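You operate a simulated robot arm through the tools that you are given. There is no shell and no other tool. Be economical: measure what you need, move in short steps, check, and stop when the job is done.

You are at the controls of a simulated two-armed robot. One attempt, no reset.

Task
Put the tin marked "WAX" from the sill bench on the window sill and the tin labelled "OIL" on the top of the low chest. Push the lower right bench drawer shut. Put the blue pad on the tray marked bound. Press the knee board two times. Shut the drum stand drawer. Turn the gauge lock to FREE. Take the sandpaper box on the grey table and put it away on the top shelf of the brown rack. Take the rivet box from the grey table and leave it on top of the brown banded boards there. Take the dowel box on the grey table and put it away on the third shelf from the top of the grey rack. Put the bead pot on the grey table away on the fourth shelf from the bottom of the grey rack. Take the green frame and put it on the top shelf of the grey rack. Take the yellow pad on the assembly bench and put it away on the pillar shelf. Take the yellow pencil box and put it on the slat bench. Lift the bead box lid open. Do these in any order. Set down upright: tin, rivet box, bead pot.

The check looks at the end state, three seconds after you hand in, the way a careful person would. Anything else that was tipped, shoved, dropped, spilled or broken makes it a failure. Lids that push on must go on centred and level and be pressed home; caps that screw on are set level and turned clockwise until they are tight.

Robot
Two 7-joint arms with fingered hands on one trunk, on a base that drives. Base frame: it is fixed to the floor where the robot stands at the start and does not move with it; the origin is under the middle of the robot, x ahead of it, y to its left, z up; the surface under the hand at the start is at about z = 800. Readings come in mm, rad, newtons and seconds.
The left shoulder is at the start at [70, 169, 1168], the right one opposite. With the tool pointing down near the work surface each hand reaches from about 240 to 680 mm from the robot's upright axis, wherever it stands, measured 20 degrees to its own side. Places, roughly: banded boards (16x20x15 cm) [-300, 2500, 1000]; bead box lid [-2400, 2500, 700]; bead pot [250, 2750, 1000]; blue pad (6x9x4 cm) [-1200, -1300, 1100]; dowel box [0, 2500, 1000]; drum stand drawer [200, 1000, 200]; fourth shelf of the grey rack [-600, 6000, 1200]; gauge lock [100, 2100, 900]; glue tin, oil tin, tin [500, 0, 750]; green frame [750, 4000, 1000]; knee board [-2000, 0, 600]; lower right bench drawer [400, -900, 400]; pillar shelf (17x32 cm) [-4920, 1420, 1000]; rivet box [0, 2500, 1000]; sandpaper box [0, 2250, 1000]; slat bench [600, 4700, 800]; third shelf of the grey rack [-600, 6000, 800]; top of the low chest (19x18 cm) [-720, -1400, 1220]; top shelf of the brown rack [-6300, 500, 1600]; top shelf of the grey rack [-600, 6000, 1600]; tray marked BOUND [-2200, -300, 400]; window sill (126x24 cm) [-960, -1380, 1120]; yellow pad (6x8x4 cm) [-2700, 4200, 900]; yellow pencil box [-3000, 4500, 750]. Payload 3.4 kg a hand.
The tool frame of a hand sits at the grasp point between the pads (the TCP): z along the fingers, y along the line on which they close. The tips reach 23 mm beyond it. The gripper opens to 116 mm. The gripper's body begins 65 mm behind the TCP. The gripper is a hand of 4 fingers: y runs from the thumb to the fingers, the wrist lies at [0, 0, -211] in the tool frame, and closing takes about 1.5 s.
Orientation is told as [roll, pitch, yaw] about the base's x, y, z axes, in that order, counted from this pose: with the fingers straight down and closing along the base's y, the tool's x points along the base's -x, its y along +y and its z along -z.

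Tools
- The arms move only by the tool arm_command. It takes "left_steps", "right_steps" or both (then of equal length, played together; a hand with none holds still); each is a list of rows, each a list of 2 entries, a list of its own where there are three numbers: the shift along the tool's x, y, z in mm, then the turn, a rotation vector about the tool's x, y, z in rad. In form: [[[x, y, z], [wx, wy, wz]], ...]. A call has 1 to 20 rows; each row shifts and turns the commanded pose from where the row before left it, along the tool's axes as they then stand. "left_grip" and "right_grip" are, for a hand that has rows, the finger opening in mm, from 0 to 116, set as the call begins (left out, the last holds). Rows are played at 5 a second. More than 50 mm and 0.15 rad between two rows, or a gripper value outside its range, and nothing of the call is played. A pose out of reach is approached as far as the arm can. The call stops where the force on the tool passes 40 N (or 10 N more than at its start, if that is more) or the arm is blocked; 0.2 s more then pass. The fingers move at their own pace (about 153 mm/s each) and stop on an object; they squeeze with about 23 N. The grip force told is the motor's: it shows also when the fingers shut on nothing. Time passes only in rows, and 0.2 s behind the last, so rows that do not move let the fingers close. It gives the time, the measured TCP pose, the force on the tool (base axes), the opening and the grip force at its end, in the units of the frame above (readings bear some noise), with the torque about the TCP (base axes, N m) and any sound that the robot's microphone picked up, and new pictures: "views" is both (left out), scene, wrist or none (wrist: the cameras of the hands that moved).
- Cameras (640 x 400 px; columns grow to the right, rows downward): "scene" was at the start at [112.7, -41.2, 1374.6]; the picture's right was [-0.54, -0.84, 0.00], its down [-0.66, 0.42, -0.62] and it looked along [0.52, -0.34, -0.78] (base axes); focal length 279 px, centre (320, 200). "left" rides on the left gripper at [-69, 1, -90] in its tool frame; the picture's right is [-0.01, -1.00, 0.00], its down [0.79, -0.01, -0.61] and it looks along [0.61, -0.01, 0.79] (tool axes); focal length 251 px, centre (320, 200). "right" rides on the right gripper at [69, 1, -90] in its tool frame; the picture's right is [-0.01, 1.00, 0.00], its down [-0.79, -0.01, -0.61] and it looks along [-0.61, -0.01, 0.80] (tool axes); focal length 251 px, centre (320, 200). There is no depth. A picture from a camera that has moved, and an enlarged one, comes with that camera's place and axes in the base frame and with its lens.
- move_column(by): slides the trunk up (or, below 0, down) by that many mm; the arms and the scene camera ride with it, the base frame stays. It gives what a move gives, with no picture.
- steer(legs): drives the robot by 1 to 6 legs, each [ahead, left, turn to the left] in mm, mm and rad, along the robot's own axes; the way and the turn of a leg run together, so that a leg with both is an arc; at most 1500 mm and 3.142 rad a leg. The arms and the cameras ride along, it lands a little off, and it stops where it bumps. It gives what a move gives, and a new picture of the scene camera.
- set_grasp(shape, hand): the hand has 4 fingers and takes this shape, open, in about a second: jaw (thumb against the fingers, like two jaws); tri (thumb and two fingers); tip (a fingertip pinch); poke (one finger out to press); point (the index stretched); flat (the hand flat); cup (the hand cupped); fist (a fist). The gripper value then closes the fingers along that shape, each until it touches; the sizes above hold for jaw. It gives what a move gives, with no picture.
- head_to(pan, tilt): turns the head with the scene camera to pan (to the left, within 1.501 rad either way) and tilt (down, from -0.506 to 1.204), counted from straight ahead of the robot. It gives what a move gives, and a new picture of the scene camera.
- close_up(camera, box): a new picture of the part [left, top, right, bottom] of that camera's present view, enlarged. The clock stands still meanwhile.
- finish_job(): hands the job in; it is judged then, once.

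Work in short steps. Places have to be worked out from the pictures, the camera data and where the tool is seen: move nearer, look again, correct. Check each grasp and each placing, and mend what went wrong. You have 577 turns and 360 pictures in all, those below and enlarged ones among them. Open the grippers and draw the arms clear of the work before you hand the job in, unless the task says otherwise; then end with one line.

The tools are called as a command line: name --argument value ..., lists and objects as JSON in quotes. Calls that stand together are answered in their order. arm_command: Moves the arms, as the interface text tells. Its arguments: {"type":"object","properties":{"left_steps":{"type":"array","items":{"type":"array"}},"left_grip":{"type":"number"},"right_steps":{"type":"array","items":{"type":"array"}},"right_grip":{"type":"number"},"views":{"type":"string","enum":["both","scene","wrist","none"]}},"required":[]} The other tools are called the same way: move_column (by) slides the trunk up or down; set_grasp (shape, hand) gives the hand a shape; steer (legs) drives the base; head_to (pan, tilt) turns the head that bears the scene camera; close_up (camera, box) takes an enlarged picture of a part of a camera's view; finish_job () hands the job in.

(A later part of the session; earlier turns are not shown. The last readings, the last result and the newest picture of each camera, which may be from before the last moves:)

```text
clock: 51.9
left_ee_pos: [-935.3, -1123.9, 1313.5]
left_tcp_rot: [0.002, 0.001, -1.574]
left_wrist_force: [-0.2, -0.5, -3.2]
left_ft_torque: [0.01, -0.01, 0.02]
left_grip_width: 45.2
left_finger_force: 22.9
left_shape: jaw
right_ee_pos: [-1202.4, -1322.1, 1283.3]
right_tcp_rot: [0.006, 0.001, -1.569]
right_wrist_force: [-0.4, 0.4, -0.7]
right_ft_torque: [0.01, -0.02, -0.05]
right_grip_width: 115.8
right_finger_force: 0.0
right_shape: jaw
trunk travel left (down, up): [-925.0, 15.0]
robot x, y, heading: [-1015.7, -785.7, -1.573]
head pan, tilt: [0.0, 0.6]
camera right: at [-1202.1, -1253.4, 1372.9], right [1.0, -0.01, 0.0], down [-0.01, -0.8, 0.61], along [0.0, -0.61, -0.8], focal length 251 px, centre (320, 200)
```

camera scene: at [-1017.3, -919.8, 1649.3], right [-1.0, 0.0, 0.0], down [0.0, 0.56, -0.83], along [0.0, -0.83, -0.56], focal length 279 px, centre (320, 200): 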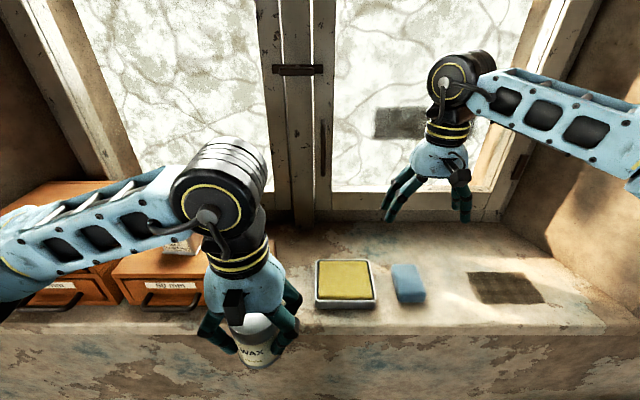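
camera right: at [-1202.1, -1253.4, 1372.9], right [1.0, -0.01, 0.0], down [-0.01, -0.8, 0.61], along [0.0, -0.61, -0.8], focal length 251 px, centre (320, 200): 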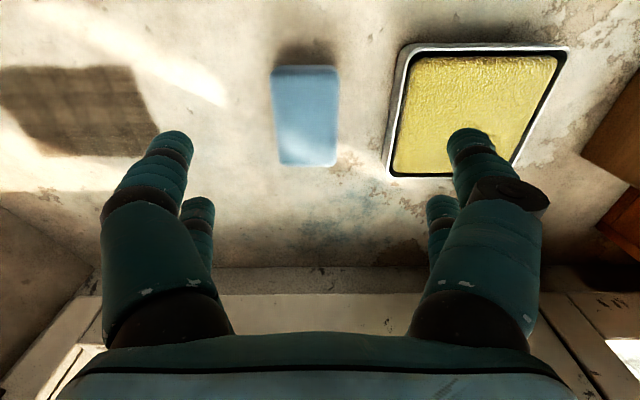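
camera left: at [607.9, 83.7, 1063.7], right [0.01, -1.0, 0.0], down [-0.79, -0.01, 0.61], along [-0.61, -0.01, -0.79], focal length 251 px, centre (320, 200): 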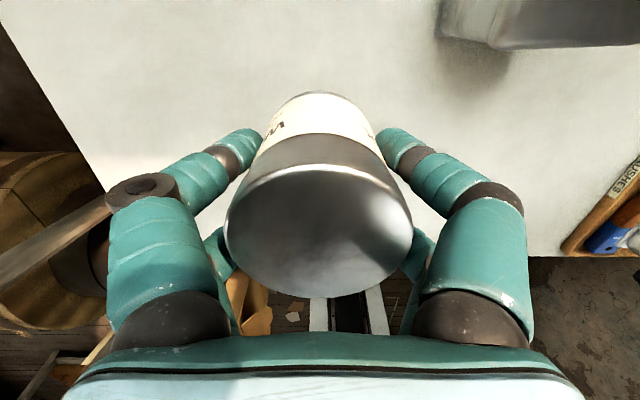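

The pad is centred at about (-1214,-1325) and the neighbouring tray is some 55 mm away. I'll narrow the opening to 90, descend to z 1150 and grip it.

arm_command --right_steps '[[[-3, -12, 0], [0, 0, 0]], [[0, 0, 35], [0, 0, 0]], [[0, 0, 35], [0, 0, 0]], [[0, 0, 33], [0, 0, 0]], [[0, 0, 20], [0, 0, 0]], [[0, 0, 9], [0, 0, 0]]]' --right_grip 90 --views "wrist"

arm_command --right_steps '[[[0, 0, 0], [0, 0, 0]], [[0, 0, 0], [0, 0, 0]], [[0, 0, 0], [0, 0, 0]], [[0, 0, 0], [0, 0, 0]], [[0, 0, 0], [0, 0, 0]]]' --right_grip 0 --views "none"

arm_command --right_steps '[[[0, 0, -40], [0, 0, 0]], [[0, 0, -40], [0, 0, 0]], [[0, 0, -40], [0, 0, 0]], [[0, 0, -40], [0, 0, 0]]]' --views "wrist"

```text
clock: 53.3
left_ee_pos: [-932.9, -1125.6, 1313.1]
left_tcp_rot: [0.002, 0.003, -1.574]
left_wrist_force: [-0.8, 0.1, -3.2]
left_ft_torque: [0.04, 0.02, -0.04]
left_grip_width: 45.4
left_finger_force: 22.7
left_shape: jaw
right_ee_pos: [-1225.7, -1311.4, 1157.5]
right_tcp_rot: [0.006, 0.0, -1.569]
right_wrist_force: [0.3, -0.9, -0.3]
right_ft_torque: [0.02, 0.01, 0.0]
right_grip_width: 90.1
right_finger_force: 0.0
right_shape: jaw
right hand out of reach, approached as far as the arm can: row 4, 5, 6
trunk travel left (down, up): [-925.0, 15.0]
robot x, y, heading: [-1017.5, -785.1, -1.575]
head pan, tilt: [0.0, 0.6]
camera right: at [-1226.1, -1242.3, 1247.0], right [1.0, -0.01, 0.01], down [-0.01, -0.79, 0.61], along [0.0, -0.61, -0.79], focal length 251 px, centre (320, 200)
```

right: 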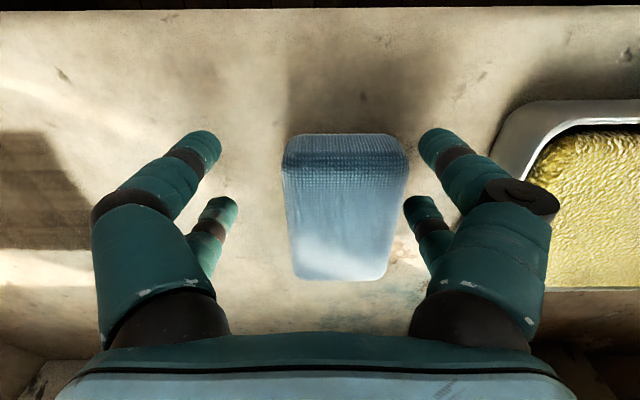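

```text
clock: 54.5
left_ee_pos: [-932.8, -1124.2, 1314.0]
left_tcp_rot: [0.0, 0.001, -1.574]
left_wrist_force: [1.0, -0.4, -2.7]
left_ft_torque: [-0.01, -0.01, 0.03]
left_grip_width: 45.5
left_finger_force: 23.0
left_shape: jaw
right_ee_pos: [-1225.7, -1312.8, 1158.4]
right_tcp_rot: [0.007, 0.0, -1.568]
right_wrist_force: [-0.6, 1.4, 1.0]
right_ft_torque: [-0.12, 0.04, -0.06]
right_grip_width: 28.2
right_finger_force: 23.5
right_shape: jaw
trunk travel left (down, up): [-925.0, 15.0]
robot x, y, heading: [-1014.7, -784.0, -1.565]
head pan, tilt: [0.0, 0.6]
```

```text
clock: 55.5
left_ee_pos: [-932.8, -1125.0, 1314.7]
left_tcp_rot: [0.001, -0.001, -1.574]
left_wrist_force: [0.2, 1.3, -2.9]
left_ft_torque: [0.02, 0.01, -0.01]
left_grip_width: 45.4
left_finger_force: 22.8
left_shape: jaw
right_ee_pos: [-1225.9, -1310.4, 1317.2]
right_tcp_rot: [0.004, 0.003, -1.568]
right_wrist_force: [1.0, -0.3, 1.1]
right_ft_torque: [0.03, -0.01, -0.01]
right_grip_width: 27.9
right_finger_force: 22.8
right_shape: jaw
trunk travel left (down, up): [-925.0, 15.0]
robot x, y, heading: [-1018.6, -782.6, -1.574]
head pan, tilt: [0.0, 0.6]
camera right: at [-1226.6, -1240.6, 1407.2], right [1.0, -0.01, 0.0], down [-0.01, -0.8, 0.61], along [0.0, -0.61, -0.8], focal length 251 px, centre (320, 200)
```

right: 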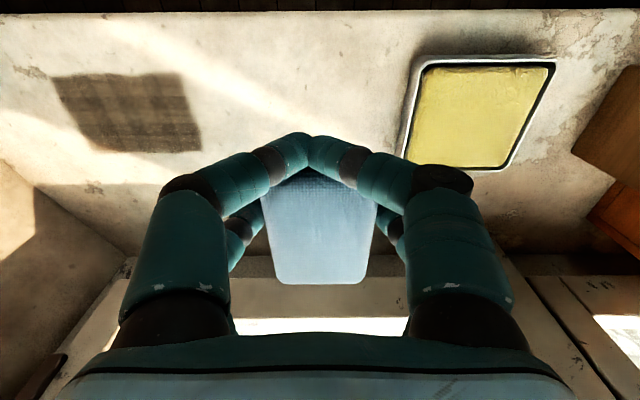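

The pad is held. I'll retract the right hand back and outward, then strafe right 120 mm so the left hand can place WAX where the pad was.

arm_command --right_steps '[[[45, 0, 0], [0, 0, 0]], [[45, 0, 0], [0, 0, 0]], [[45, -20, 0], [0, 0, 0]], [[45, -20, 0], [0, 0, 0]], [[20, -40, 0], [0, 0, 0]], [[0, -20, 0], [0, 0, 0]]]' --views "none"

steer --legs '[[0, -125, 0]]'

```text
clock: 56.9
left_ee_pos: [-935.0, -1126.0, 1313.6]
left_tcp_rot: [0.002, 0.003, -1.572]
left_wrist_force: [-0.9, -0.5, -3.4]
left_ft_torque: [0.0, 0.01, 0.03]
left_grip_width: 45.2
left_finger_force: 23.0
left_shape: jaw
right_ee_pos: [-1327.1, -1111.4, 1319.1]
right_tcp_rot: [0.007, 0.001, -1.569]
right_wrist_force: [-0.2, -0.7, -0.2]
right_ft_torque: [0.02, -0.02, 0.0]
right_grip_width: 27.8
right_finger_force: 23.1
right_shape: jaw
trunk travel left (down, up): [-925.0, 15.0]
robot x, y, heading: [-1018.4, -784.3, -1.57]
head pan, tilt: [0.0, 0.6]
```

```text
clock: 58.2
left_ee_pos: [-1054.3, -1125.3, 1313.5]
left_tcp_rot: [-0.003, 0.001, -1.572]
left_wrist_force: [1.1, 1.2, -2.9]
left_ft_torque: [0.01, 0.04, 0.03]
left_grip_width: 45.8
left_finger_force: 22.4
left_shape: jaw
right_ee_pos: [-1448.2, -1111.2, 1320.6]
right_tcp_rot: [0.0, 0.001, -1.568]
right_wrist_force: [0.1, 0.2, -0.1]
right_ft_torque: [0.04, 0.0, 0.02]
right_grip_width: 27.9
right_finger_force: 23.0
right_shape: jaw
trunk travel left (down, up): [-925.0, 15.0]
robot x, y, heading: [-1141.6, -788.3, -1.569]
head pan, tilt: [0.0, 0.6]
camera scene: at [-1137.5, -923.5, 1649.0], right [-1.0, 0.0, 0.0], down [-0.01, 0.57, -0.82], along [0.0, -0.82, -0.57], focal length 279 px, centre (320, 200)
```

scene: 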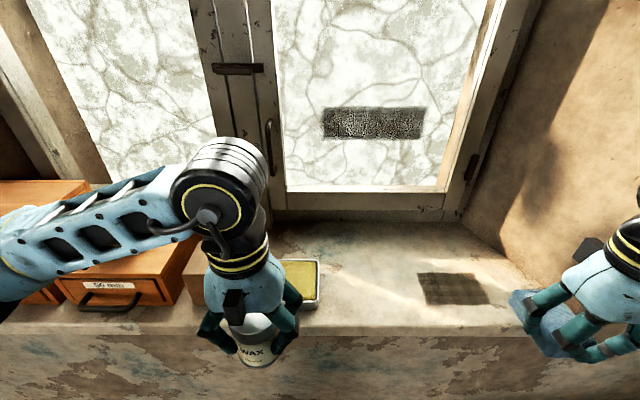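

The spot where the pad was is free. I'll move the left hand over to about (-1235,-1340), then lower to just above the sill.

arm_command --left_steps '[[[-30, -30, 0], [0, 0, 0]], [[-30, -30, 0], [0, 0, 0]], [[-30, -30, 0], [0, 0, 0]], [[-30, -30, 0], [0, 0, 0]], [[-30, -30, 0], [0, 0, 0]], [[-35, -30, 0], [0, 0, 0]], [[-30, 0, 0], [0, 0, 0]], [[0, 0, 40], [0, 0, 0]], [[0, 0, 40], [0, 0, 0]], [[0, 0, 25], [0, 0, 0]]]' --views "both"

```text
clock: 60.4
left_ee_pos: [-1222.0, -1326.2, 1202.9]
left_tcp_rot: [0.002, 0.002, -1.574]
left_wrist_force: [-0.5, -0.5, -3.5]
left_ft_torque: [0.03, 0.0, 0.0]
left_grip_width: 45.4
left_finger_force: 23.2
left_shape: jaw
left hand out of reach, approached as far as the arm can: row 7
right_ee_pos: [-1455.6, -1110.6, 1319.0]
right_tcp_rot: [0.005, 0.003, -1.57]
right_wrist_force: [-0.6, -0.2, -0.8]
right_ft_torque: [0.04, 0.01, -0.01]
right_grip_width: 28.0
right_finger_force: 22.6
right_shape: jaw
trunk travel left (down, up): [-925.0, 15.0]
robot x, y, heading: [-1138.0, -787.5, -1.568]
head pan, tilt: [0.0, 0.6]
camera scene: at [-1146.1, -923.3, 1649.0], right [-1.0, 0.0, 0.0], down [0.0, 0.57, -0.82], along [0.0, -0.82, -0.57], focal length 279 px, centre (320, 200)
camera left: at [-1222.0, -1396.0, 1290.8], right [-1.0, -0.01, 0.0], down [-0.01, 0.79, 0.61], along [0.0, 0.61, -0.79], focal length 251 px, centre (320, 200)
```

scene: 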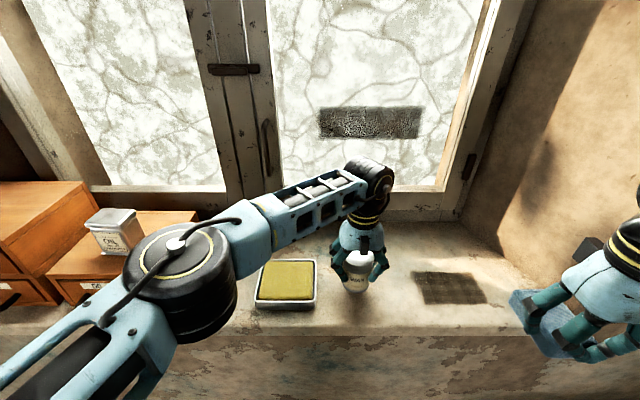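
left: 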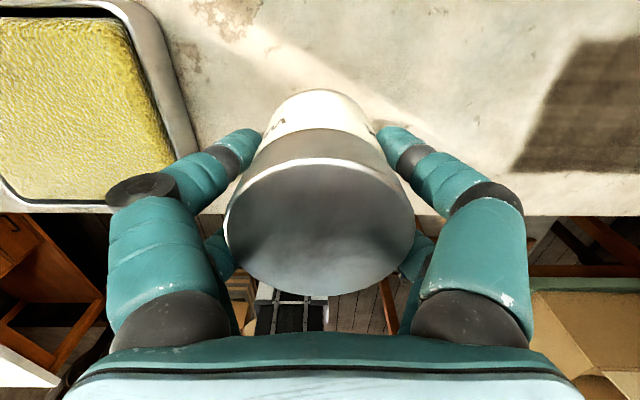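

The spot is good. I'll lower with small steps to contact, expected at TCP about z 1175.

arm_command --left_steps '[[[0, 0, 10], [0, 0, 0]], [[0, 0, 10], [0, 0, 0]], [[0, 0, 3], [0, 0, 0]], [[0, 0, 2], [0, 0, 0]]]' --views "none"

arm_command --left_steps '[[[0, 0, 2], [0, 0, 0]], [[0, 0, 2], [0, 0, 0]]]' --views "none"

```text
clock: 61.4
left_ee_pos: [-1220.9, -1327.1, 1179.4]
left_tcp_rot: [0.002, 0.003, -1.572]
left_wrist_force: [0.6, 0.6, -1.6]
left_ft_torque: [-0.01, 0.01, -0.01]
left_grip_width: 45.6
left_finger_force: 23.3
left_shape: jaw
right_ee_pos: [-1451.9, -1113.0, 1319.2]
right_tcp_rot: [0.002, 0.001, -1.566]
right_wrist_force: [-0.1, 0.1, -0.5]
right_ft_torque: [0.01, -0.04, 0.01]
right_grip_width: 27.7
right_finger_force: 23.1
right_shape: jaw
trunk travel left (down, up): [-925.0, 15.0]
robot x, y, heading: [-1146.3, -784.5, -1.565]
head pan, tilt: [0.0, 0.6]
```

```text
clock: 62.0
left_ee_pos: [-1220.5, -1327.9, 1175.7]
left_tcp_rot: [-0.001, 0.004, -1.574]
left_wrist_force: [0.1, 0.4, -3.8]
left_ft_torque: [-0.01, 0.0, -0.02]
left_grip_width: 45.3
left_finger_force: 22.8
left_shape: jaw
right_ee_pos: [-1451.4, -1111.9, 1319.4]
right_tcp_rot: [0.002, 0.001, -1.568]
right_wrist_force: [0.2, 0.7, -0.4]
right_ft_torque: [0.03, 0.0, 0.05]
right_grip_width: 27.9
right_finger_force: 23.0
right_shape: jaw
trunk travel left (down, up): [-925.0, 15.0]
robot x, y, heading: [-1143.1, -786.2, -1.57]
head pan, tilt: [0.0, 0.6]
```

Still free at 1175.7, so I'll keep going in 1 mm steps.

arm_command --left_steps '[[[0, 0, 1], [0, 0, 0]], [[0, 0, 1], [0, 0, 0]]]' --views "none"

arm_command --left_steps '[[[0, 0, 1], [0, 0, 0]], [[0, 0, 1], [0, 0, 0]]]' --views "none"

```text
clock: 62.6
left_ee_pos: [-1221.6, -1327.8, 1173.0]
left_tcp_rot: [0.001, 0.002, -1.574]
left_wrist_force: [0.0, -0.5, 0.5]
left_ft_torque: [-0.08, -0.05, 0.04]
left_grip_width: 45.4
left_finger_force: 22.8
left_shape: jaw
right_ee_pos: [-1452.4, -1112.0, 1318.6]
right_tcp_rot: [0.003, 0.002, -1.568]
right_wrist_force: [0.5, 0.4, 0.4]
right_ft_torque: [0.01, 0.01, 0.01]
right_grip_width: 27.9
right_finger_force: 23.2
right_shape: jaw
trunk travel left (down, up): [-925.0, 15.0]
robot x, y, heading: [-1140.7, -783.3, -1.568]
head pan, tilt: [0.0, 0.6]
```

```text
clock: 63.2
left_ee_pos: [-1221.1, -1327.1, 1172.9]
left_tcp_rot: [0.0, 0.002, -1.573]
left_wrist_force: [-0.2, -4.3, 14.8]
left_ft_torque: [-0.19, 0.02, -0.03]
left_grip_width: 45.3
left_finger_force: 23.3
left_shape: jaw
right_ee_pos: [-1451.4, -1109.9, 1320.2]
right_tcp_rot: [0.004, -0.001, -1.567]
right_wrist_force: [0.2, 0.3, 0.3]
right_ft_torque: [0.02, -0.01, -0.01]
right_grip_width: 28.0
right_finger_force: 22.8
right_shape: jaw
trunk travel left (down, up): [-925.0, 15.0]
robot x, y, heading: [-1145.0, -786.7, -1.565]
head pan, tilt: [0.0, 0.6]
```

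Contact reads 15 N. I'll release, lift straight up and retract.

arm_command --left_steps '[[[0, 0, -1], [0, 0, 0]], [[0, 0, 0], [0, 0, 0]], [[0, 0, 0], [0, 0, 0]], [[0, 0, 0], [0, 0, 0]]]' --left_grip 105 --views "none"

arm_command --left_steps '[[[0, 0, -30], [0, 0, 0]], [[0, 0, -40], [0, 0, 0]], [[0, 0, -40], [0, 0, 0]], [[30, 30, -20], [0, 0, 0]], [[30, 35, 0], [0, 0, 0]], [[35, 35, 0], [0, 0, 0]], [[35, 35, 0], [0, 0, 0]], [[35, 35, 0], [0, 0, 0]]]' --views "scene"

```text
clock: 64.2
left_ee_pos: [-1220.4, -1327.6, 1173.0]
left_tcp_rot: [-0.001, 0.002, -1.573]
left_wrist_force: [-1.3, 0.0, 0.3]
left_ft_torque: [0.02, 0.0, 0.01]
left_grip_width: 104.8
left_finger_force: 0.1
left_shape: jaw
right_ee_pos: [-1452.0, -1110.3, 1319.4]
right_tcp_rot: [0.004, 0.0, -1.566]
right_wrist_force: [-0.1, 0.3, -0.5]
right_ft_torque: [0.01, 0.04, -0.02]
right_grip_width: 27.8
right_finger_force: 23.0
right_shape: jaw
trunk travel left (down, up): [-925.0, 15.0]
robot x, y, heading: [-1142.9, -782.9, -1.566]
head pan, tilt: [0.0, 0.6]
```

```text
clock: 66.0
left_ee_pos: [-1046.2, -1160.2, 1302.9]
left_tcp_rot: [-0.001, 0.002, -1.573]
left_wrist_force: [-0.1, -0.1, 0.8]
left_ft_torque: [0.04, 0.02, 0.02]
left_grip_width: 104.7
left_finger_force: 0.1
left_shape: jaw
right_ee_pos: [-1449.9, -1110.3, 1321.0]
right_tcp_rot: [0.002, 0.0, -1.567]
right_wrist_force: [0.2, 0.5, -0.2]
right_ft_torque: [-0.03, 0.0, 0.0]
right_grip_width: 28.1
right_finger_force: 22.9
right_shape: jaw
trunk travel left (down, up): [-925.0, 15.0]
robot x, y, heading: [-1141.5, -783.9, -1.573]
head pan, tilt: [0.0, 0.6]
camera scene: at [-1139.4, -921.6, 1649.2], right [-1.0, 0.0, 0.0], down [0.0, 0.56, -0.83], along [0.0, -0.83, -0.56], focal length 279 px, centre (320, 200)
```

scene: 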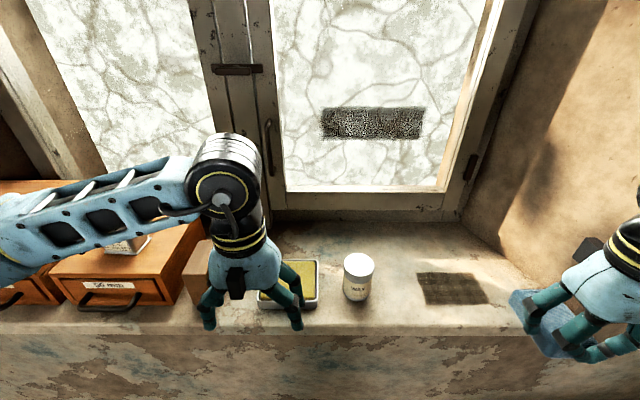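

WAX stands on the sill. Now I'll back away, face the sill bench and look at the open drawer.

steer --legs '[[-330, 0, 0], [0, 600, 0], [0, 0, 1.571]]'

head_to --pan -0.45 --tilt 0.75

```text
clock: 75.0
left_ee_pos: [-163.9, -363.4, 1302.8]
left_tcp_rot: [0.001, 0.003, -0.009]
left_wrist_force: [0.1, -0.4, -0.1]
left_ft_torque: [-0.02, 0.0, -0.03]
left_grip_width: 104.8
left_finger_force: 0.0
left_shape: jaw
right_ee_pos: [-217.4, -764.7, 1320.1]
right_tcp_rot: [0.004, 0.001, 0.0]
right_wrist_force: [0.0, -0.4, -0.5]
right_ft_torque: [-0.01, -0.01, -0.01]
right_grip_width: 27.6
right_finger_force: 22.9
right_shape: jaw
trunk travel left (down, up): [-925.0, 15.0]
robot x, y, heading: [-547.6, -454.2, -0.001]
head pan, tilt: [0.0, 0.6]
camera scene: at [-405.6, -454.7, 1649.0], right [0.0, -1.0, 0.0], down [-0.57, 0.0, -0.82], along [0.82, 0.0, -0.57], focal length 279 px, centre (320, 200)
```

scene: 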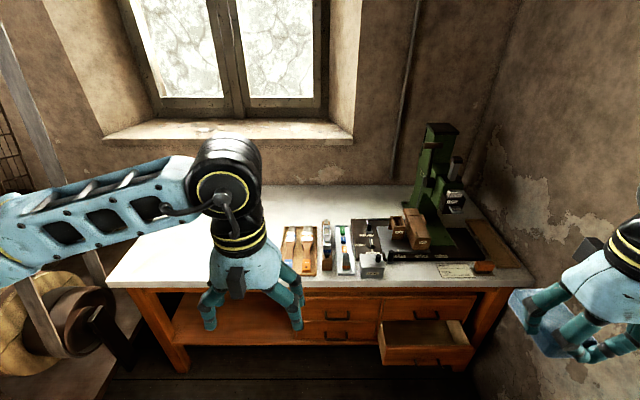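

```text
clock: 75.9
left_ee_pos: [-164.6, -362.6, 1302.9]
left_tcp_rot: [-0.001, 0.002, -0.007]
left_wrist_force: [-0.1, 0.1, -0.2]
left_ft_torque: [0.03, -0.01, -0.01]
left_grip_width: 105.0
left_finger_force: 0.0
left_shape: jaw
right_ee_pos: [-218.8, -766.5, 1320.5]
right_tcp_rot: [0.004, 0.003, -0.002]
right_wrist_force: [0.1, -0.4, 0.4]
right_ft_torque: [-0.02, 0.05, 0.02]
right_grip_width: 27.9
right_finger_force: 23.0
right_shape: jaw
trunk travel left (down, up): [-925.0, 15.0]
robot x, y, heading: [-543.7, -456.1, -0.003]
head pan, tilt: [-0.45, 0.75]
camera scene: at [-419.3, -490.1, 1636.2], right [-0.44, -0.9, 0.0], down [-0.61, 0.3, -0.73], along [0.66, -0.32, -0.68], focal length 279 px, centre (320, 200)
```

scene: 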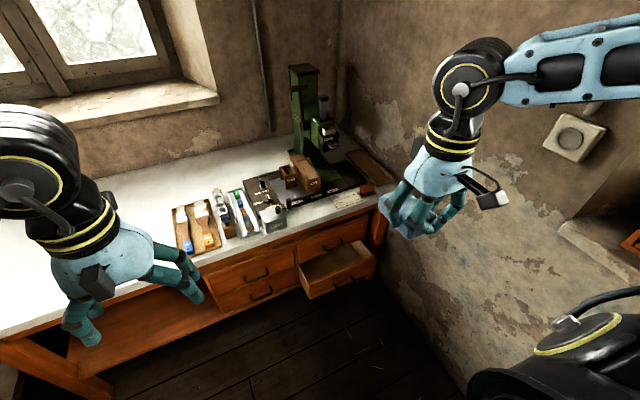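

The lower right drawer stands open with its front at x about 130, y -712..-1033. I'll lower the trunk and drive to face it diagonally so the left arm can push while the right arm stays clear of the wall.

move_column --by -500

steer --legs '[[0, -140, -0.6]]'

head_to --pan 0 --tilt 0.75

```text
refused: -500 is not a number from -400 to 400
```

```text
clock: 77.9
left_ee_pos: [-216.8, -719.1, 1303.0]
left_tcp_rot: [-0.001, 0.004, -0.592]
left_wrist_force: [-0.6, 0.3, 0.0]
left_ft_torque: [0.01, 0.0, 0.0]
left_grip_width: 104.9
left_finger_force: 0.1
left_shape: jaw
right_ee_pos: [-483.3, -1023.5, 1319.5]
right_tcp_rot: [0.005, 0.003, -0.59]
right_wrist_force: [0.2, 0.0, -0.1]
right_ft_torque: [0.0, 0.04, -0.01]
right_grip_width: 27.9
right_finger_force: 22.7
right_shape: jaw
trunk travel left (down, up): [-925.0, 15.0]
robot x, y, heading: [-583.1, -585.6, -0.586]
head pan, tilt: [-0.45, 0.75]
camera scene: at [-498.6, -683.4, 1636.2], right [-0.86, -0.51, 0.0], down [-0.35, 0.59, -0.73], along [0.37, -0.63, -0.68], focal length 279 px, centre (320, 200)
```

scene: 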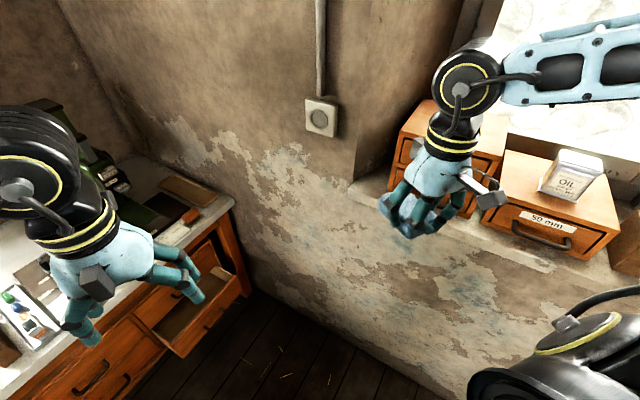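

```text
clock: 78.8
left_ee_pos: [-219.6, -720.9, 1302.3]
left_tcp_rot: [0.002, 0.001, -0.595]
left_wrist_force: [0.0, -0.8, 0.6]
left_ft_torque: [-0.02, -0.04, -0.02]
left_grip_width: 104.7
left_finger_force: 0.1
left_shape: jaw
right_ee_pos: [-486.5, -1025.5, 1320.0]
right_tcp_rot: [0.002, 0.001, -0.591]
right_wrist_force: [0.3, -0.2, -0.8]
right_ft_torque: [0.0, -0.02, -0.04]
right_grip_width: 27.6
right_finger_force: 22.5
right_shape: jaw
trunk travel left (down, up): [-925.0, 15.0]
robot x, y, heading: [-582.7, -588.6, -0.59]
head pan, tilt: [0.0, 0.75]
camera scene: at [-474.2, -660.4, 1636.2], right [-0.56, -0.83, 0.0], down [-0.57, 0.38, -0.73], along [0.61, -0.41, -0.68], focal length 279 px, centre (320, 200)
```

scene: 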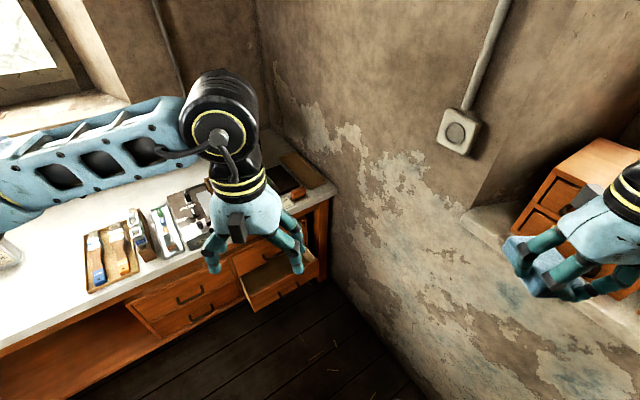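

I'll lower the trunk in two moves and drive to about (-270,-600).

move_column --by -400

steer --legs '[[250, 160, 0]]'

```text
clock: 82.7
left_ee_pos: [-217.9, -719.7, 903.9]
left_tcp_rot: [0.001, 0.003, -0.595]
left_wrist_force: [-0.3, -0.1, 0.4]
left_ft_torque: [-0.03, -0.02, -0.01]
left_grip_width: 104.7
left_finger_force: 0.1
left_shape: jaw
right_ee_pos: [-485.2, -1024.7, 919.7]
right_tcp_rot: [0.003, 0.004, -0.589]
right_wrist_force: [-0.2, 0.6, -0.9]
right_ft_torque: [-0.01, 0.03, 0.06]
right_grip_width: 27.5
right_finger_force: 22.3
right_shape: jaw
trunk travel left (down, up): [-525.0, 415.0]
robot x, y, heading: [-581.6, -583.2, -0.591]
head pan, tilt: [0.0, 0.75]
```

```text
clock: 84.7
left_ee_pos: [79.3, -727.7, 903.1]
left_tcp_rot: [0.001, 0.005, -0.594]
left_wrist_force: [0.6, -0.2, 0.0]
left_ft_torque: [0.02, -0.01, -0.01]
left_grip_width: 104.9
left_finger_force: 0.0
left_shape: jaw
right_ee_pos: [-187.7, -1032.8, 919.7]
right_tcp_rot: [0.004, 0.003, -0.591]
right_wrist_force: [0.6, -0.1, -1.1]
right_ft_torque: [0.01, 0.03, 0.0]
right_grip_width: 27.8
right_finger_force: 22.5
right_shape: jaw
trunk travel left (down, up): [-525.0, 415.0]
robot x, y, heading: [-287.9, -593.8, -0.592]
head pan, tilt: [0.0, 0.75]
camera scene: at [-175.3, -667.3, 1236.1], right [-0.56, -0.83, 0.0], down [-0.57, 0.38, -0.73], along [0.61, -0.41, -0.68], focal length 279 px, centre (320, 200)
```

scene: 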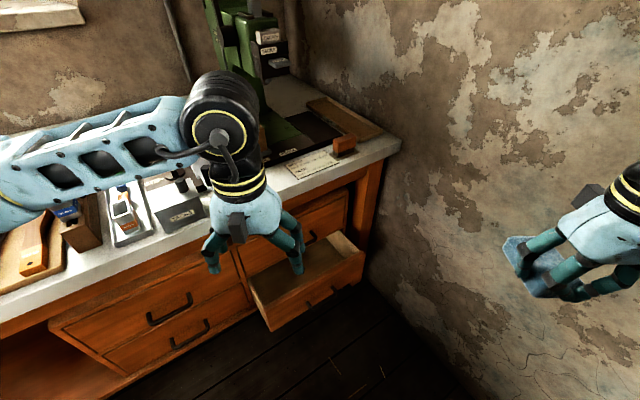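

I'll shift the left hand in front of the drawer's middle, square it to the base axes and close its fingers. Then I'll lower.

arm_command --left_steps '[[[-9, -31, 0], [0, 0, 0]], [[-9, -31, 0], [0, 0, 0]], [[-9, -31, 0], [0, 0, 0]], [[-9, -31, 0], [0, 0, 0]], [[0, 0, 0], [0, 0, -0.147]], [[0, 0, 0], [0, 0, -0.147]], [[0, 0, 0], [0, 0, -0.147]], [[0, 0, 0], [0, 0, -0.147]]]' --left_grip 0 --views "none"

move_column --by -260

head_to --pan 0 --tilt 0.85

```text
clock: 86.5
left_ee_pos: [39.7, -850.2, 902.4]
left_tcp_rot: [0.002, 0.002, -0.005]
left_wrist_force: [-0.1, 0.7, -0.4]
left_ft_torque: [0.0, -0.01, 0.01]
left_grip_width: 0.0
left_finger_force: 23.0
left_shape: jaw
right_ee_pos: [-187.1, -1032.8, 918.7]
right_tcp_rot: [0.004, 0.003, -0.59]
right_wrist_force: [0.4, -0.3, -0.2]
right_ft_torque: [0.03, -0.01, 0.01]
right_grip_width: 27.6
right_finger_force: 22.8
right_shape: jaw
trunk travel left (down, up): [-525.0, 415.0]
robot x, y, heading: [-283.9, -591.5, -0.593]
head pan, tilt: [0.0, 0.75]
```

```text
clock: 89.2
left_ee_pos: [40.8, -850.7, 641.8]
left_tcp_rot: [0.002, 0.002, -0.007]
left_wrist_force: [-0.5, -0.4, 0.1]
left_ft_torque: [0.01, 0.02, 0.03]
left_grip_width: 0.0
left_finger_force: 22.7
left_shape: jaw
right_ee_pos: [-188.7, -1032.0, 659.2]
right_tcp_rot: [0.004, 0.002, -0.588]
right_wrist_force: [-0.5, -0.8, -0.6]
right_ft_torque: [-0.01, 0.01, 0.01]
right_grip_width: 27.7
right_finger_force: 22.6
right_shape: jaw
trunk travel left (down, up): [-265.0, 675.0]
robot x, y, heading: [-283.5, -592.7, -0.588]
head pan, tilt: [0.0, 0.75]
```

```text
clock: 89.8
left_ee_pos: [39.1, -850.4, 641.8]
left_tcp_rot: [0.001, 0.003, -0.006]
left_wrist_force: [0.1, 0.3, 0.2]
left_ft_torque: [0.03, -0.03, -0.01]
left_grip_width: 0.0
left_finger_force: 23.0
left_shape: jaw
right_ee_pos: [-186.1, -1031.8, 659.2]
right_tcp_rot: [0.003, 0.002, -0.591]
right_wrist_force: [0.3, -0.2, -1.2]
right_ft_torque: [0.01, 0.04, -0.02]
right_grip_width: 27.6
right_finger_force: 23.0
right_shape: jaw
trunk travel left (down, up): [-265.0, 675.0]
robot x, y, heading: [-286.7, -589.5, -0.589]
head pan, tilt: [0.0, 0.85]
camera scene: at [-179.6, -664.6, 968.2], right [-0.56, -0.83, 0.0], down [-0.62, 0.42, -0.66], along [0.55, -0.37, -0.75], focal length 279 px, centre (320, 200)
```

scene: 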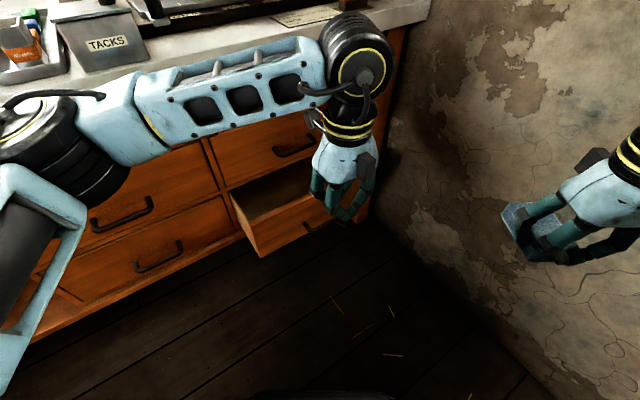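

The hand is in front of the drawer. I'll enlarge the view to see the drawer front and handle.

close_up --camera "scene" --box '[200, 120, 400, 280]'

```text
2.50 times, centred on (300, 200) of scene
camera zoom: at [-179.6, -664.6, 968.2], right [-0.56, -0.83, 0.0], down [-0.62, 0.42, -0.66], along [0.55, -0.37, -0.75], focal length 697 px, centre (370, 200)
```

zoom: 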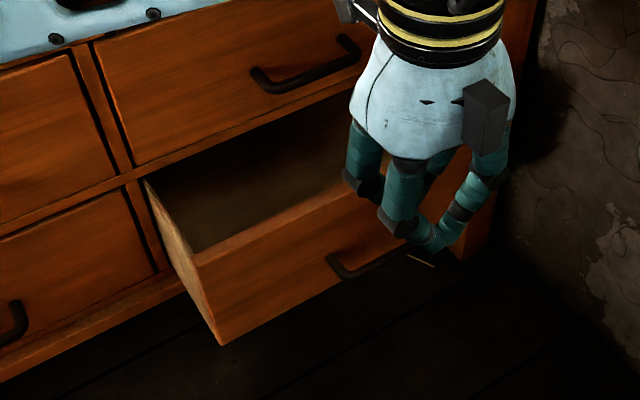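

The handle sits mid-to-low on the drawer front. I'll tilt the hand to point forward and lower to z about 505 at y -800, left of the handle.

arm_command --left_steps '[[[0, 25, 0], [0, -0.15, 0]], [[0, 25, 0], [0, -0.15, 0]], [[0, 0, 0], [0, -0.15, 0]], [[0, 0, 0], [0, -0.15, 0]], [[0, 0, 0], [0, -0.15, 0]], [[0, 0, 0], [0, -0.15, 0]], [[0, 0, 0], [0, -0.15, 0]], [[0, 0, 0], [0, -0.15, 0]], [[32, 0, 12.4], [0, 0, 0]], [[32, 0, 12.4], [0, 0, 0]], [[32, 0, 12.4], [0, 0, 0]], [[32, 0, 12.4], [0, 0, 0]]]' --left_grip 0 --views "both"

```text
clock: 92.4
left_ee_pos: [41.7, -801.4, 505.2]
left_tcp_rot: [0.005, -1.197, -0.012]
left_wrist_force: [0.4, -0.6, 0.8]
left_ft_torque: [-0.02, 0.02, 0.02]
left_grip_width: 0.0
left_finger_force: 23.3
left_shape: jaw
right_ee_pos: [-188.3, -1032.4, 658.9]
right_tcp_rot: [0.004, 0.001, -0.589]
right_wrist_force: [-0.2, -0.6, -1.2]
right_ft_torque: [-0.02, 0.03, -0.02]
right_grip_width: 27.7
right_finger_force: 23.0
right_shape: jaw
trunk travel left (down, up): [-265.0, 675.0]
robot x, y, heading: [-286.6, -590.8, -0.586]
head pan, tilt: [0.0, 0.85]
camera scene: at [-179.5, -664.7, 968.2], right [-0.56, -0.83, 0.0], down [-0.62, 0.42, -0.66], along [0.55, -0.37, -0.75], focal length 279 px, centre (320, 200)
camera left: at [-17.6, -799.2, 600.1], right [0.0, -1.0, 0.01], down [-0.85, 0.0, -0.52], along [0.52, -0.01, -0.85], focal length 251 px, centre (320, 200)
```

scene: 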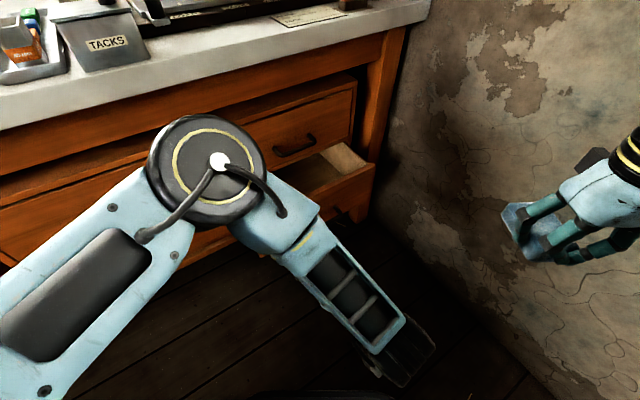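
left: 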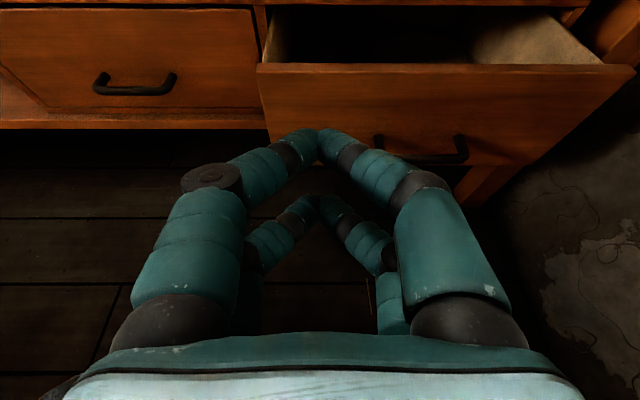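

Triangulating gives the drawer front at x about 200, its top near z 470 and its middle near z 395. I'll lower to z about 435 and advance toward it.

arm_command --left_steps '[[[32, 0, 12.4], [0, 0, 0]], [[33, 0, 12.6], [0, 0, 0]], [[-7.2, 0, 18.6], [0, 0, 0]], [[-7.2, 0, 18.6], [0, 0, 0]], [[-7.2, 0, 18.6], [0, 0, 0]], [[-7.2, 0, 18.6], [0, 0, 0]], [[-7.2, 0, 18.6], [0, 0, 0]]]' --views "both"

```text
clock: 94.0
left_ee_pos: [138.5, -801.0, 434.8]
left_tcp_rot: [0.008, -1.198, -0.014]
left_wrist_force: [0.4, 0.3, 0.7]
left_ft_torque: [0.02, 0.01, 0.02]
left_grip_width: 0.0
left_finger_force: 22.4
left_shape: jaw
right_ee_pos: [-186.2, -1032.4, 659.2]
right_tcp_rot: [0.004, 0.001, -0.59]
right_wrist_force: [0.4, 0.1, -0.5]
right_ft_torque: [0.03, 0.02, 0.0]
right_grip_width: 27.8
right_finger_force: 22.9
right_shape: jaw
trunk travel left (down, up): [-265.0, 675.0]
robot x, y, heading: [-285.1, -593.8, -0.588]
head pan, tilt: [0.0, 0.85]
camera scene: at [-179.6, -664.6, 968.1], right [-0.56, -0.83, 0.0], down [-0.62, 0.42, -0.66], along [0.55, -0.37, -0.75], focal length 279 px, centre (320, 200)
camera left: at [80.9, -798.7, 530.5], right [0.0, -1.0, 0.01], down [-0.85, 0.0, -0.52], along [0.52, -0.01, -0.85], focal length 251 px, centre (320, 200)
```

scene: 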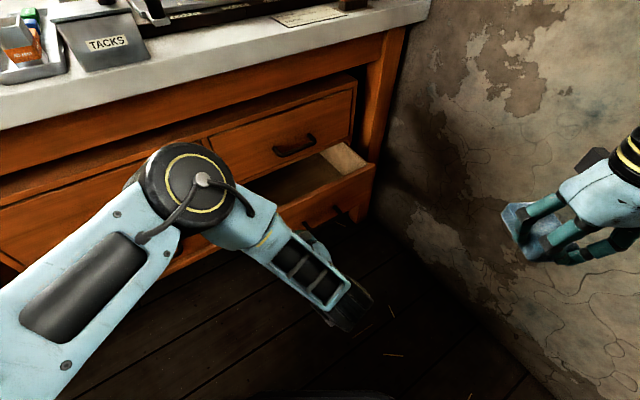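
left: 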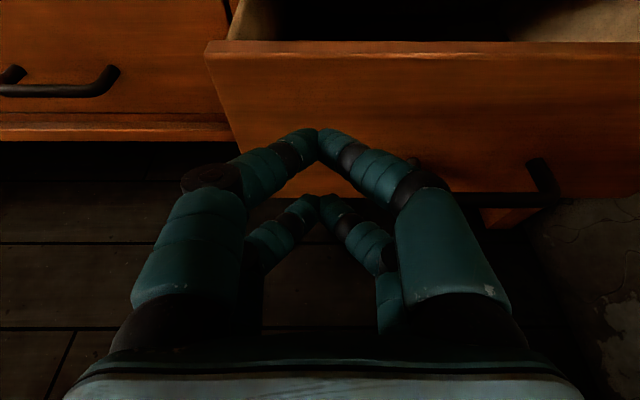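

I'm clear of the handle and will shift 15 mm left for margin. Then I'll push forward in 20 mm steps.

arm_command --left_steps '[[[0, 15, 0], [0, 0, 0]], [[-7.2, 0, 18.6], [0, 0, 0]], [[-7.2, 0, 18.6], [0, 0, 0]], [[-7.2, 0, 18.6], [0, 0, 0]], [[-7.2, 0, 18.6], [0, 0, 0]], [[-7.2, 0, 18.6], [0, 0, 0]]]' --views "both"

```text
clock: 95.4
left_ee_pos: [238.9, -786.8, 433.1]
left_tcp_rot: [0.004, -1.198, -0.013]
left_wrist_force: [0.4, 1.2, -0.6]
left_ft_torque: [0.01, 0.01, -0.01]
left_grip_width: 0.0
left_finger_force: 23.0
left_shape: jaw
right_ee_pos: [-186.6, -1032.8, 659.1]
right_tcp_rot: [0.003, 0.003, -0.589]
right_wrist_force: [0.7, 0.4, -0.4]
right_ft_torque: [0.03, 0.0, 0.0]
right_grip_width: 27.6
right_finger_force: 22.8
right_shape: jaw
trunk travel left (down, up): [-265.0, 675.0]
robot x, y, heading: [-283.4, -592.6, -0.589]
head pan, tilt: [0.0, 0.85]
camera scene: at [-179.5, -664.6, 968.1], right [-0.56, -0.83, 0.0], down [-0.62, 0.42, -0.66], along [0.55, -0.37, -0.75], focal length 279 px, centre (320, 200)
camera left: at [180.1, -785.4, 530.0], right [0.0, -1.0, 0.01], down [-0.85, 0.0, -0.52], along [0.52, -0.01, -0.85], focal length 251 px, centre (320, 200)
```

scene: 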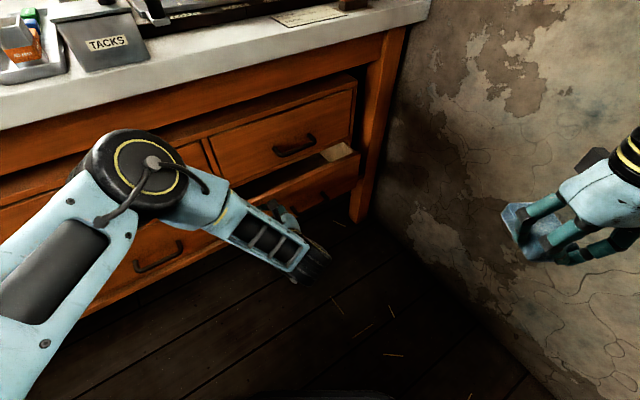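
left: 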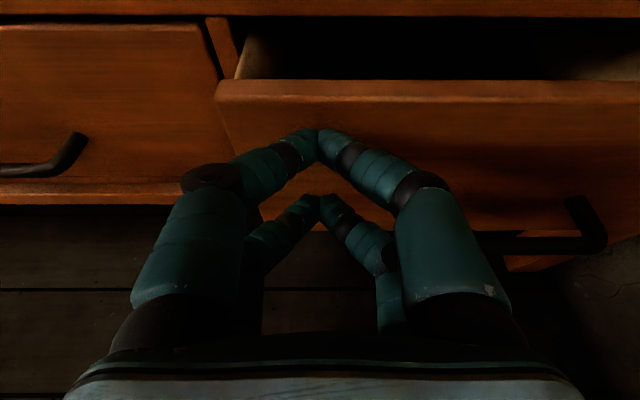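

The drawer is moving in smoothly, so I'll keep pushing.

arm_command --left_steps '[[[-7.2, 0, 18.6], [0, 0, 0]], [[-5.4, 0, 14], [0, 0, 0]], [[-5.4, 0, 14], [0, 0, 0]], [[-5.4, 0, 14], [0, 0, 0]]]' --views "both"

```text
clock: 96.4
left_ee_pos: [304.7, -786.4, 435.4]
left_tcp_rot: [0.002, -1.196, -0.01]
left_wrist_force: [0.2, 0.6, -0.3]
left_ft_torque: [0.03, 0.02, 0.02]
left_grip_width: 0.0
left_finger_force: 23.2
left_shape: jaw
right_ee_pos: [-187.5, -1032.9, 658.5]
right_tcp_rot: [0.004, 0.001, -0.589]
right_wrist_force: [-0.2, -0.2, -1.5]
right_ft_torque: [-0.01, 0.01, -0.02]
right_grip_width: 27.8
right_finger_force: 22.5
right_shape: jaw
trunk travel left (down, up): [-265.0, 675.0]
robot x, y, heading: [-288.4, -594.3, -0.593]
head pan, tilt: [0.0, 0.85]
camera scene: at [-179.5, -664.6, 968.1], right [-0.56, -0.83, 0.0], down [-0.62, 0.42, -0.66], along [0.55, -0.37, -0.75], focal length 279 px, centre (320, 200)
camera left: at [246.6, -785.8, 530.3], right [0.0, -1.0, 0.01], down [-0.85, 0.0, -0.52], along [0.52, -0.01, -0.85], focal length 251 px, centre (320, 200)
```

scene: 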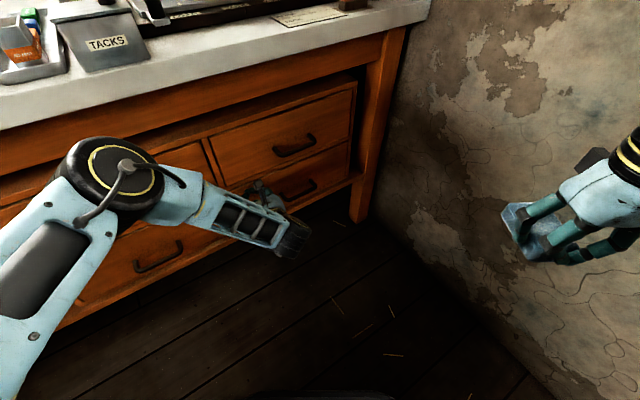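
left: 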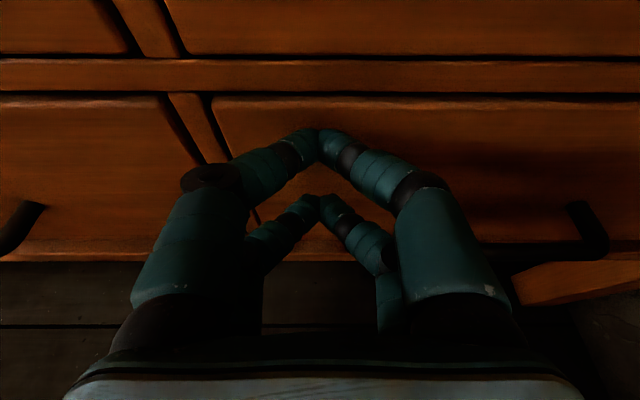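

It's nearly flush. I'll push gently in 3 mm steps until it stops.

arm_command --left_steps '[[[-1.1, 0, 2.8], [0, 0, 0]], [[-1.1, 0, 2.8], [0, 0, 0]], [[-1.1, 0, 2.8], [0, 0, 0]], [[-1.1, 0, 2.8], [0, 0, 0]], [[-1.1, 0, 2.8], [0, 0, 0]], [[-1.1, 0, 2.8], [0, 0, 0]], [[-1.1, 0, 2.8], [0, 0, 0]], [[-1.1, 0, 2.8], [0, 0, 0]]]' --views "wrist"

```text
clock: 97.2
left_ee_pos: [305.9, -788.5, 432.8]
left_tcp_rot: [0.008, -1.188, -0.019]
left_wrist_force: [-10.3, 1.7, 0.2]
left_ft_torque: [-0.02, -0.14, 0.07]
left_grip_width: 0.0
left_finger_force: 23.2
left_shape: jaw
right_ee_pos: [-188.6, -1032.7, 659.3]
right_tcp_rot: [0.003, 0.0, -0.591]
right_wrist_force: [-0.5, -0.7, -1.1]
right_ft_torque: [0.03, -0.03, 0.0]
right_grip_width: 27.5
right_finger_force: 22.9
right_shape: jaw
trunk travel left (down, up): [-265.0, 675.0]
robot x, y, heading: [-283.3, -592.2, -0.591]
head pan, tilt: [0.0, 0.85]
stopped in row 3 (left hand): the force on the tool passed its limit at 44 N (the readings are from after the stop); the commanded pose is now the measured one
camera left: at [248.9, -787.0, 528.9], right [-0.01, -1.0, 0.01], down [-0.86, 0.01, -0.51], along [0.51, -0.01, -0.86], focal length 251 px, centre (320, 200)
```

left: 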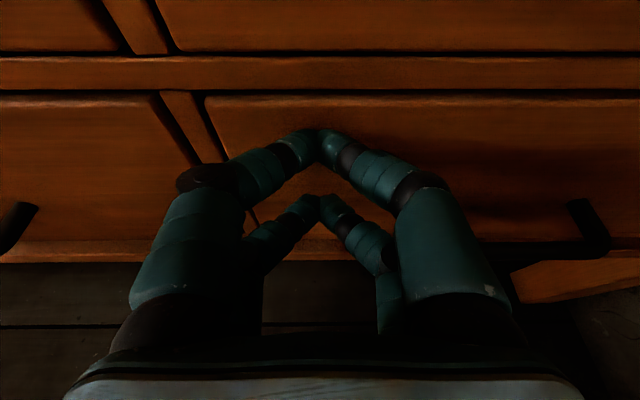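

The drawer is shut flush against its stop. I'll withdraw, bring the hand back upright and back away.

arm_command --left_steps '[[[14.4, 0, -37.2], [0, 0, 0]], [[14.4, 0, -37.2], [0, 0, 0]], [[14.4, 0, -37.2], [0, 0, 0]], [[14.4, 0, -37.2], [0, 0, 0]], [[14.4, 0, -37.2], [0, 0, 0]], [[14.4, 0, -37.2], [0, 0, 0]], [[0, 0, 0], [0, 0.15, 0]], [[0, 0, 0], [0, 0.15, 0]], [[0, 0, 0], [0, 0.15, 0]], [[0, 0, 0], [0, 0.15, 0]], [[0, 0, 0], [0, 0.15, 0]], [[0, 0, 0], [0, 0.15, 0]], [[0, 0, 0], [0, 0.15, 0]], [[0, 0, 0], [0, 0.15, 0]]]' --views "none"

move_column --by 350

steer --legs '[[-350, 0, 0]]'

```text
clock: 100.2
left_ee_pos: [69.0, -785.3, 435.1]
left_tcp_rot: [0.003, 0.013, -0.013]
left_wrist_force: [0.1, -0.2, 0.1]
left_ft_torque: [-0.03, -0.02, 0.02]
left_grip_width: 0.0
left_finger_force: 22.8
left_shape: jaw
right_ee_pos: [-187.1, -1032.0, 660.5]
right_tcp_rot: [0.002, 0.003, -0.59]
right_wrist_force: [0.1, 0.3, -0.3]
right_ft_torque: [0.03, 0.01, 0.02]
right_grip_width: 27.7
right_finger_force: 23.4
right_shape: jaw
trunk travel left (down, up): [-265.0, 675.0]
robot x, y, heading: [-284.0, -592.5, -0.589]
head pan, tilt: [0.0, 0.85]
```

```text
clock: 103.6
left_ee_pos: [69.0, -785.6, 785.7]
left_tcp_rot: [0.004, 0.009, -0.011]
left_wrist_force: [0.2, -0.2, -0.2]
left_ft_torque: [0.04, 0.02, 0.0]
left_grip_width: 0.0
left_finger_force: 23.0
left_shape: jaw
right_ee_pos: [-187.2, -1033.0, 1010.0]
right_tcp_rot: [0.003, 0.003, -0.589]
right_wrist_force: [-0.3, 1.1, -0.9]
right_ft_torque: [-0.01, 0.0, -0.02]
right_grip_width: 27.8
right_finger_force: 23.0
right_shape: jaw
trunk travel left (down, up): [-615.0, 325.0]
robot x, y, heading: [-285.9, -593.6, -0.588]
head pan, tilt: [0.0, 0.85]
```

```text
clock: 105.9
left_ee_pos: [-222.6, -589.9, 784.9]
left_tcp_rot: [0.003, 0.007, -0.008]
left_wrist_force: [-0.4, 0.0, 0.3]
left_ft_torque: [0.0, 0.02, 0.0]
left_grip_width: 0.0
left_finger_force: 22.8
left_shape: jaw
right_ee_pos: [-478.1, -838.2, 1008.2]
right_tcp_rot: [0.004, 0.002, -0.589]
right_wrist_force: [-0.4, 0.3, -0.8]
right_ft_torque: [-0.01, 0.01, -0.02]
right_grip_width: 28.0
right_finger_force: 22.8
right_shape: jaw
trunk travel left (down, up): [-615.0, 325.0]
robot x, y, heading: [-576.7, -398.6, -0.59]
head pan, tilt: [0.0, 0.85]
camera scene: at [-471.3, -470.0, 1318.1], right [-0.55, -0.83, 0.0], down [-0.63, 0.42, -0.66], along [0.55, -0.37, -0.75], focal length 279 px, centre (320, 200)
```

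scene: 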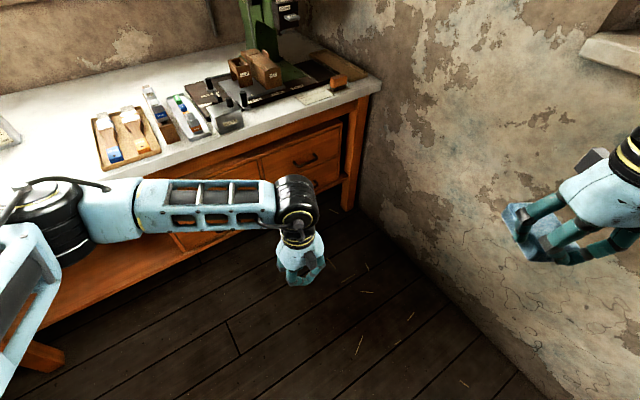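

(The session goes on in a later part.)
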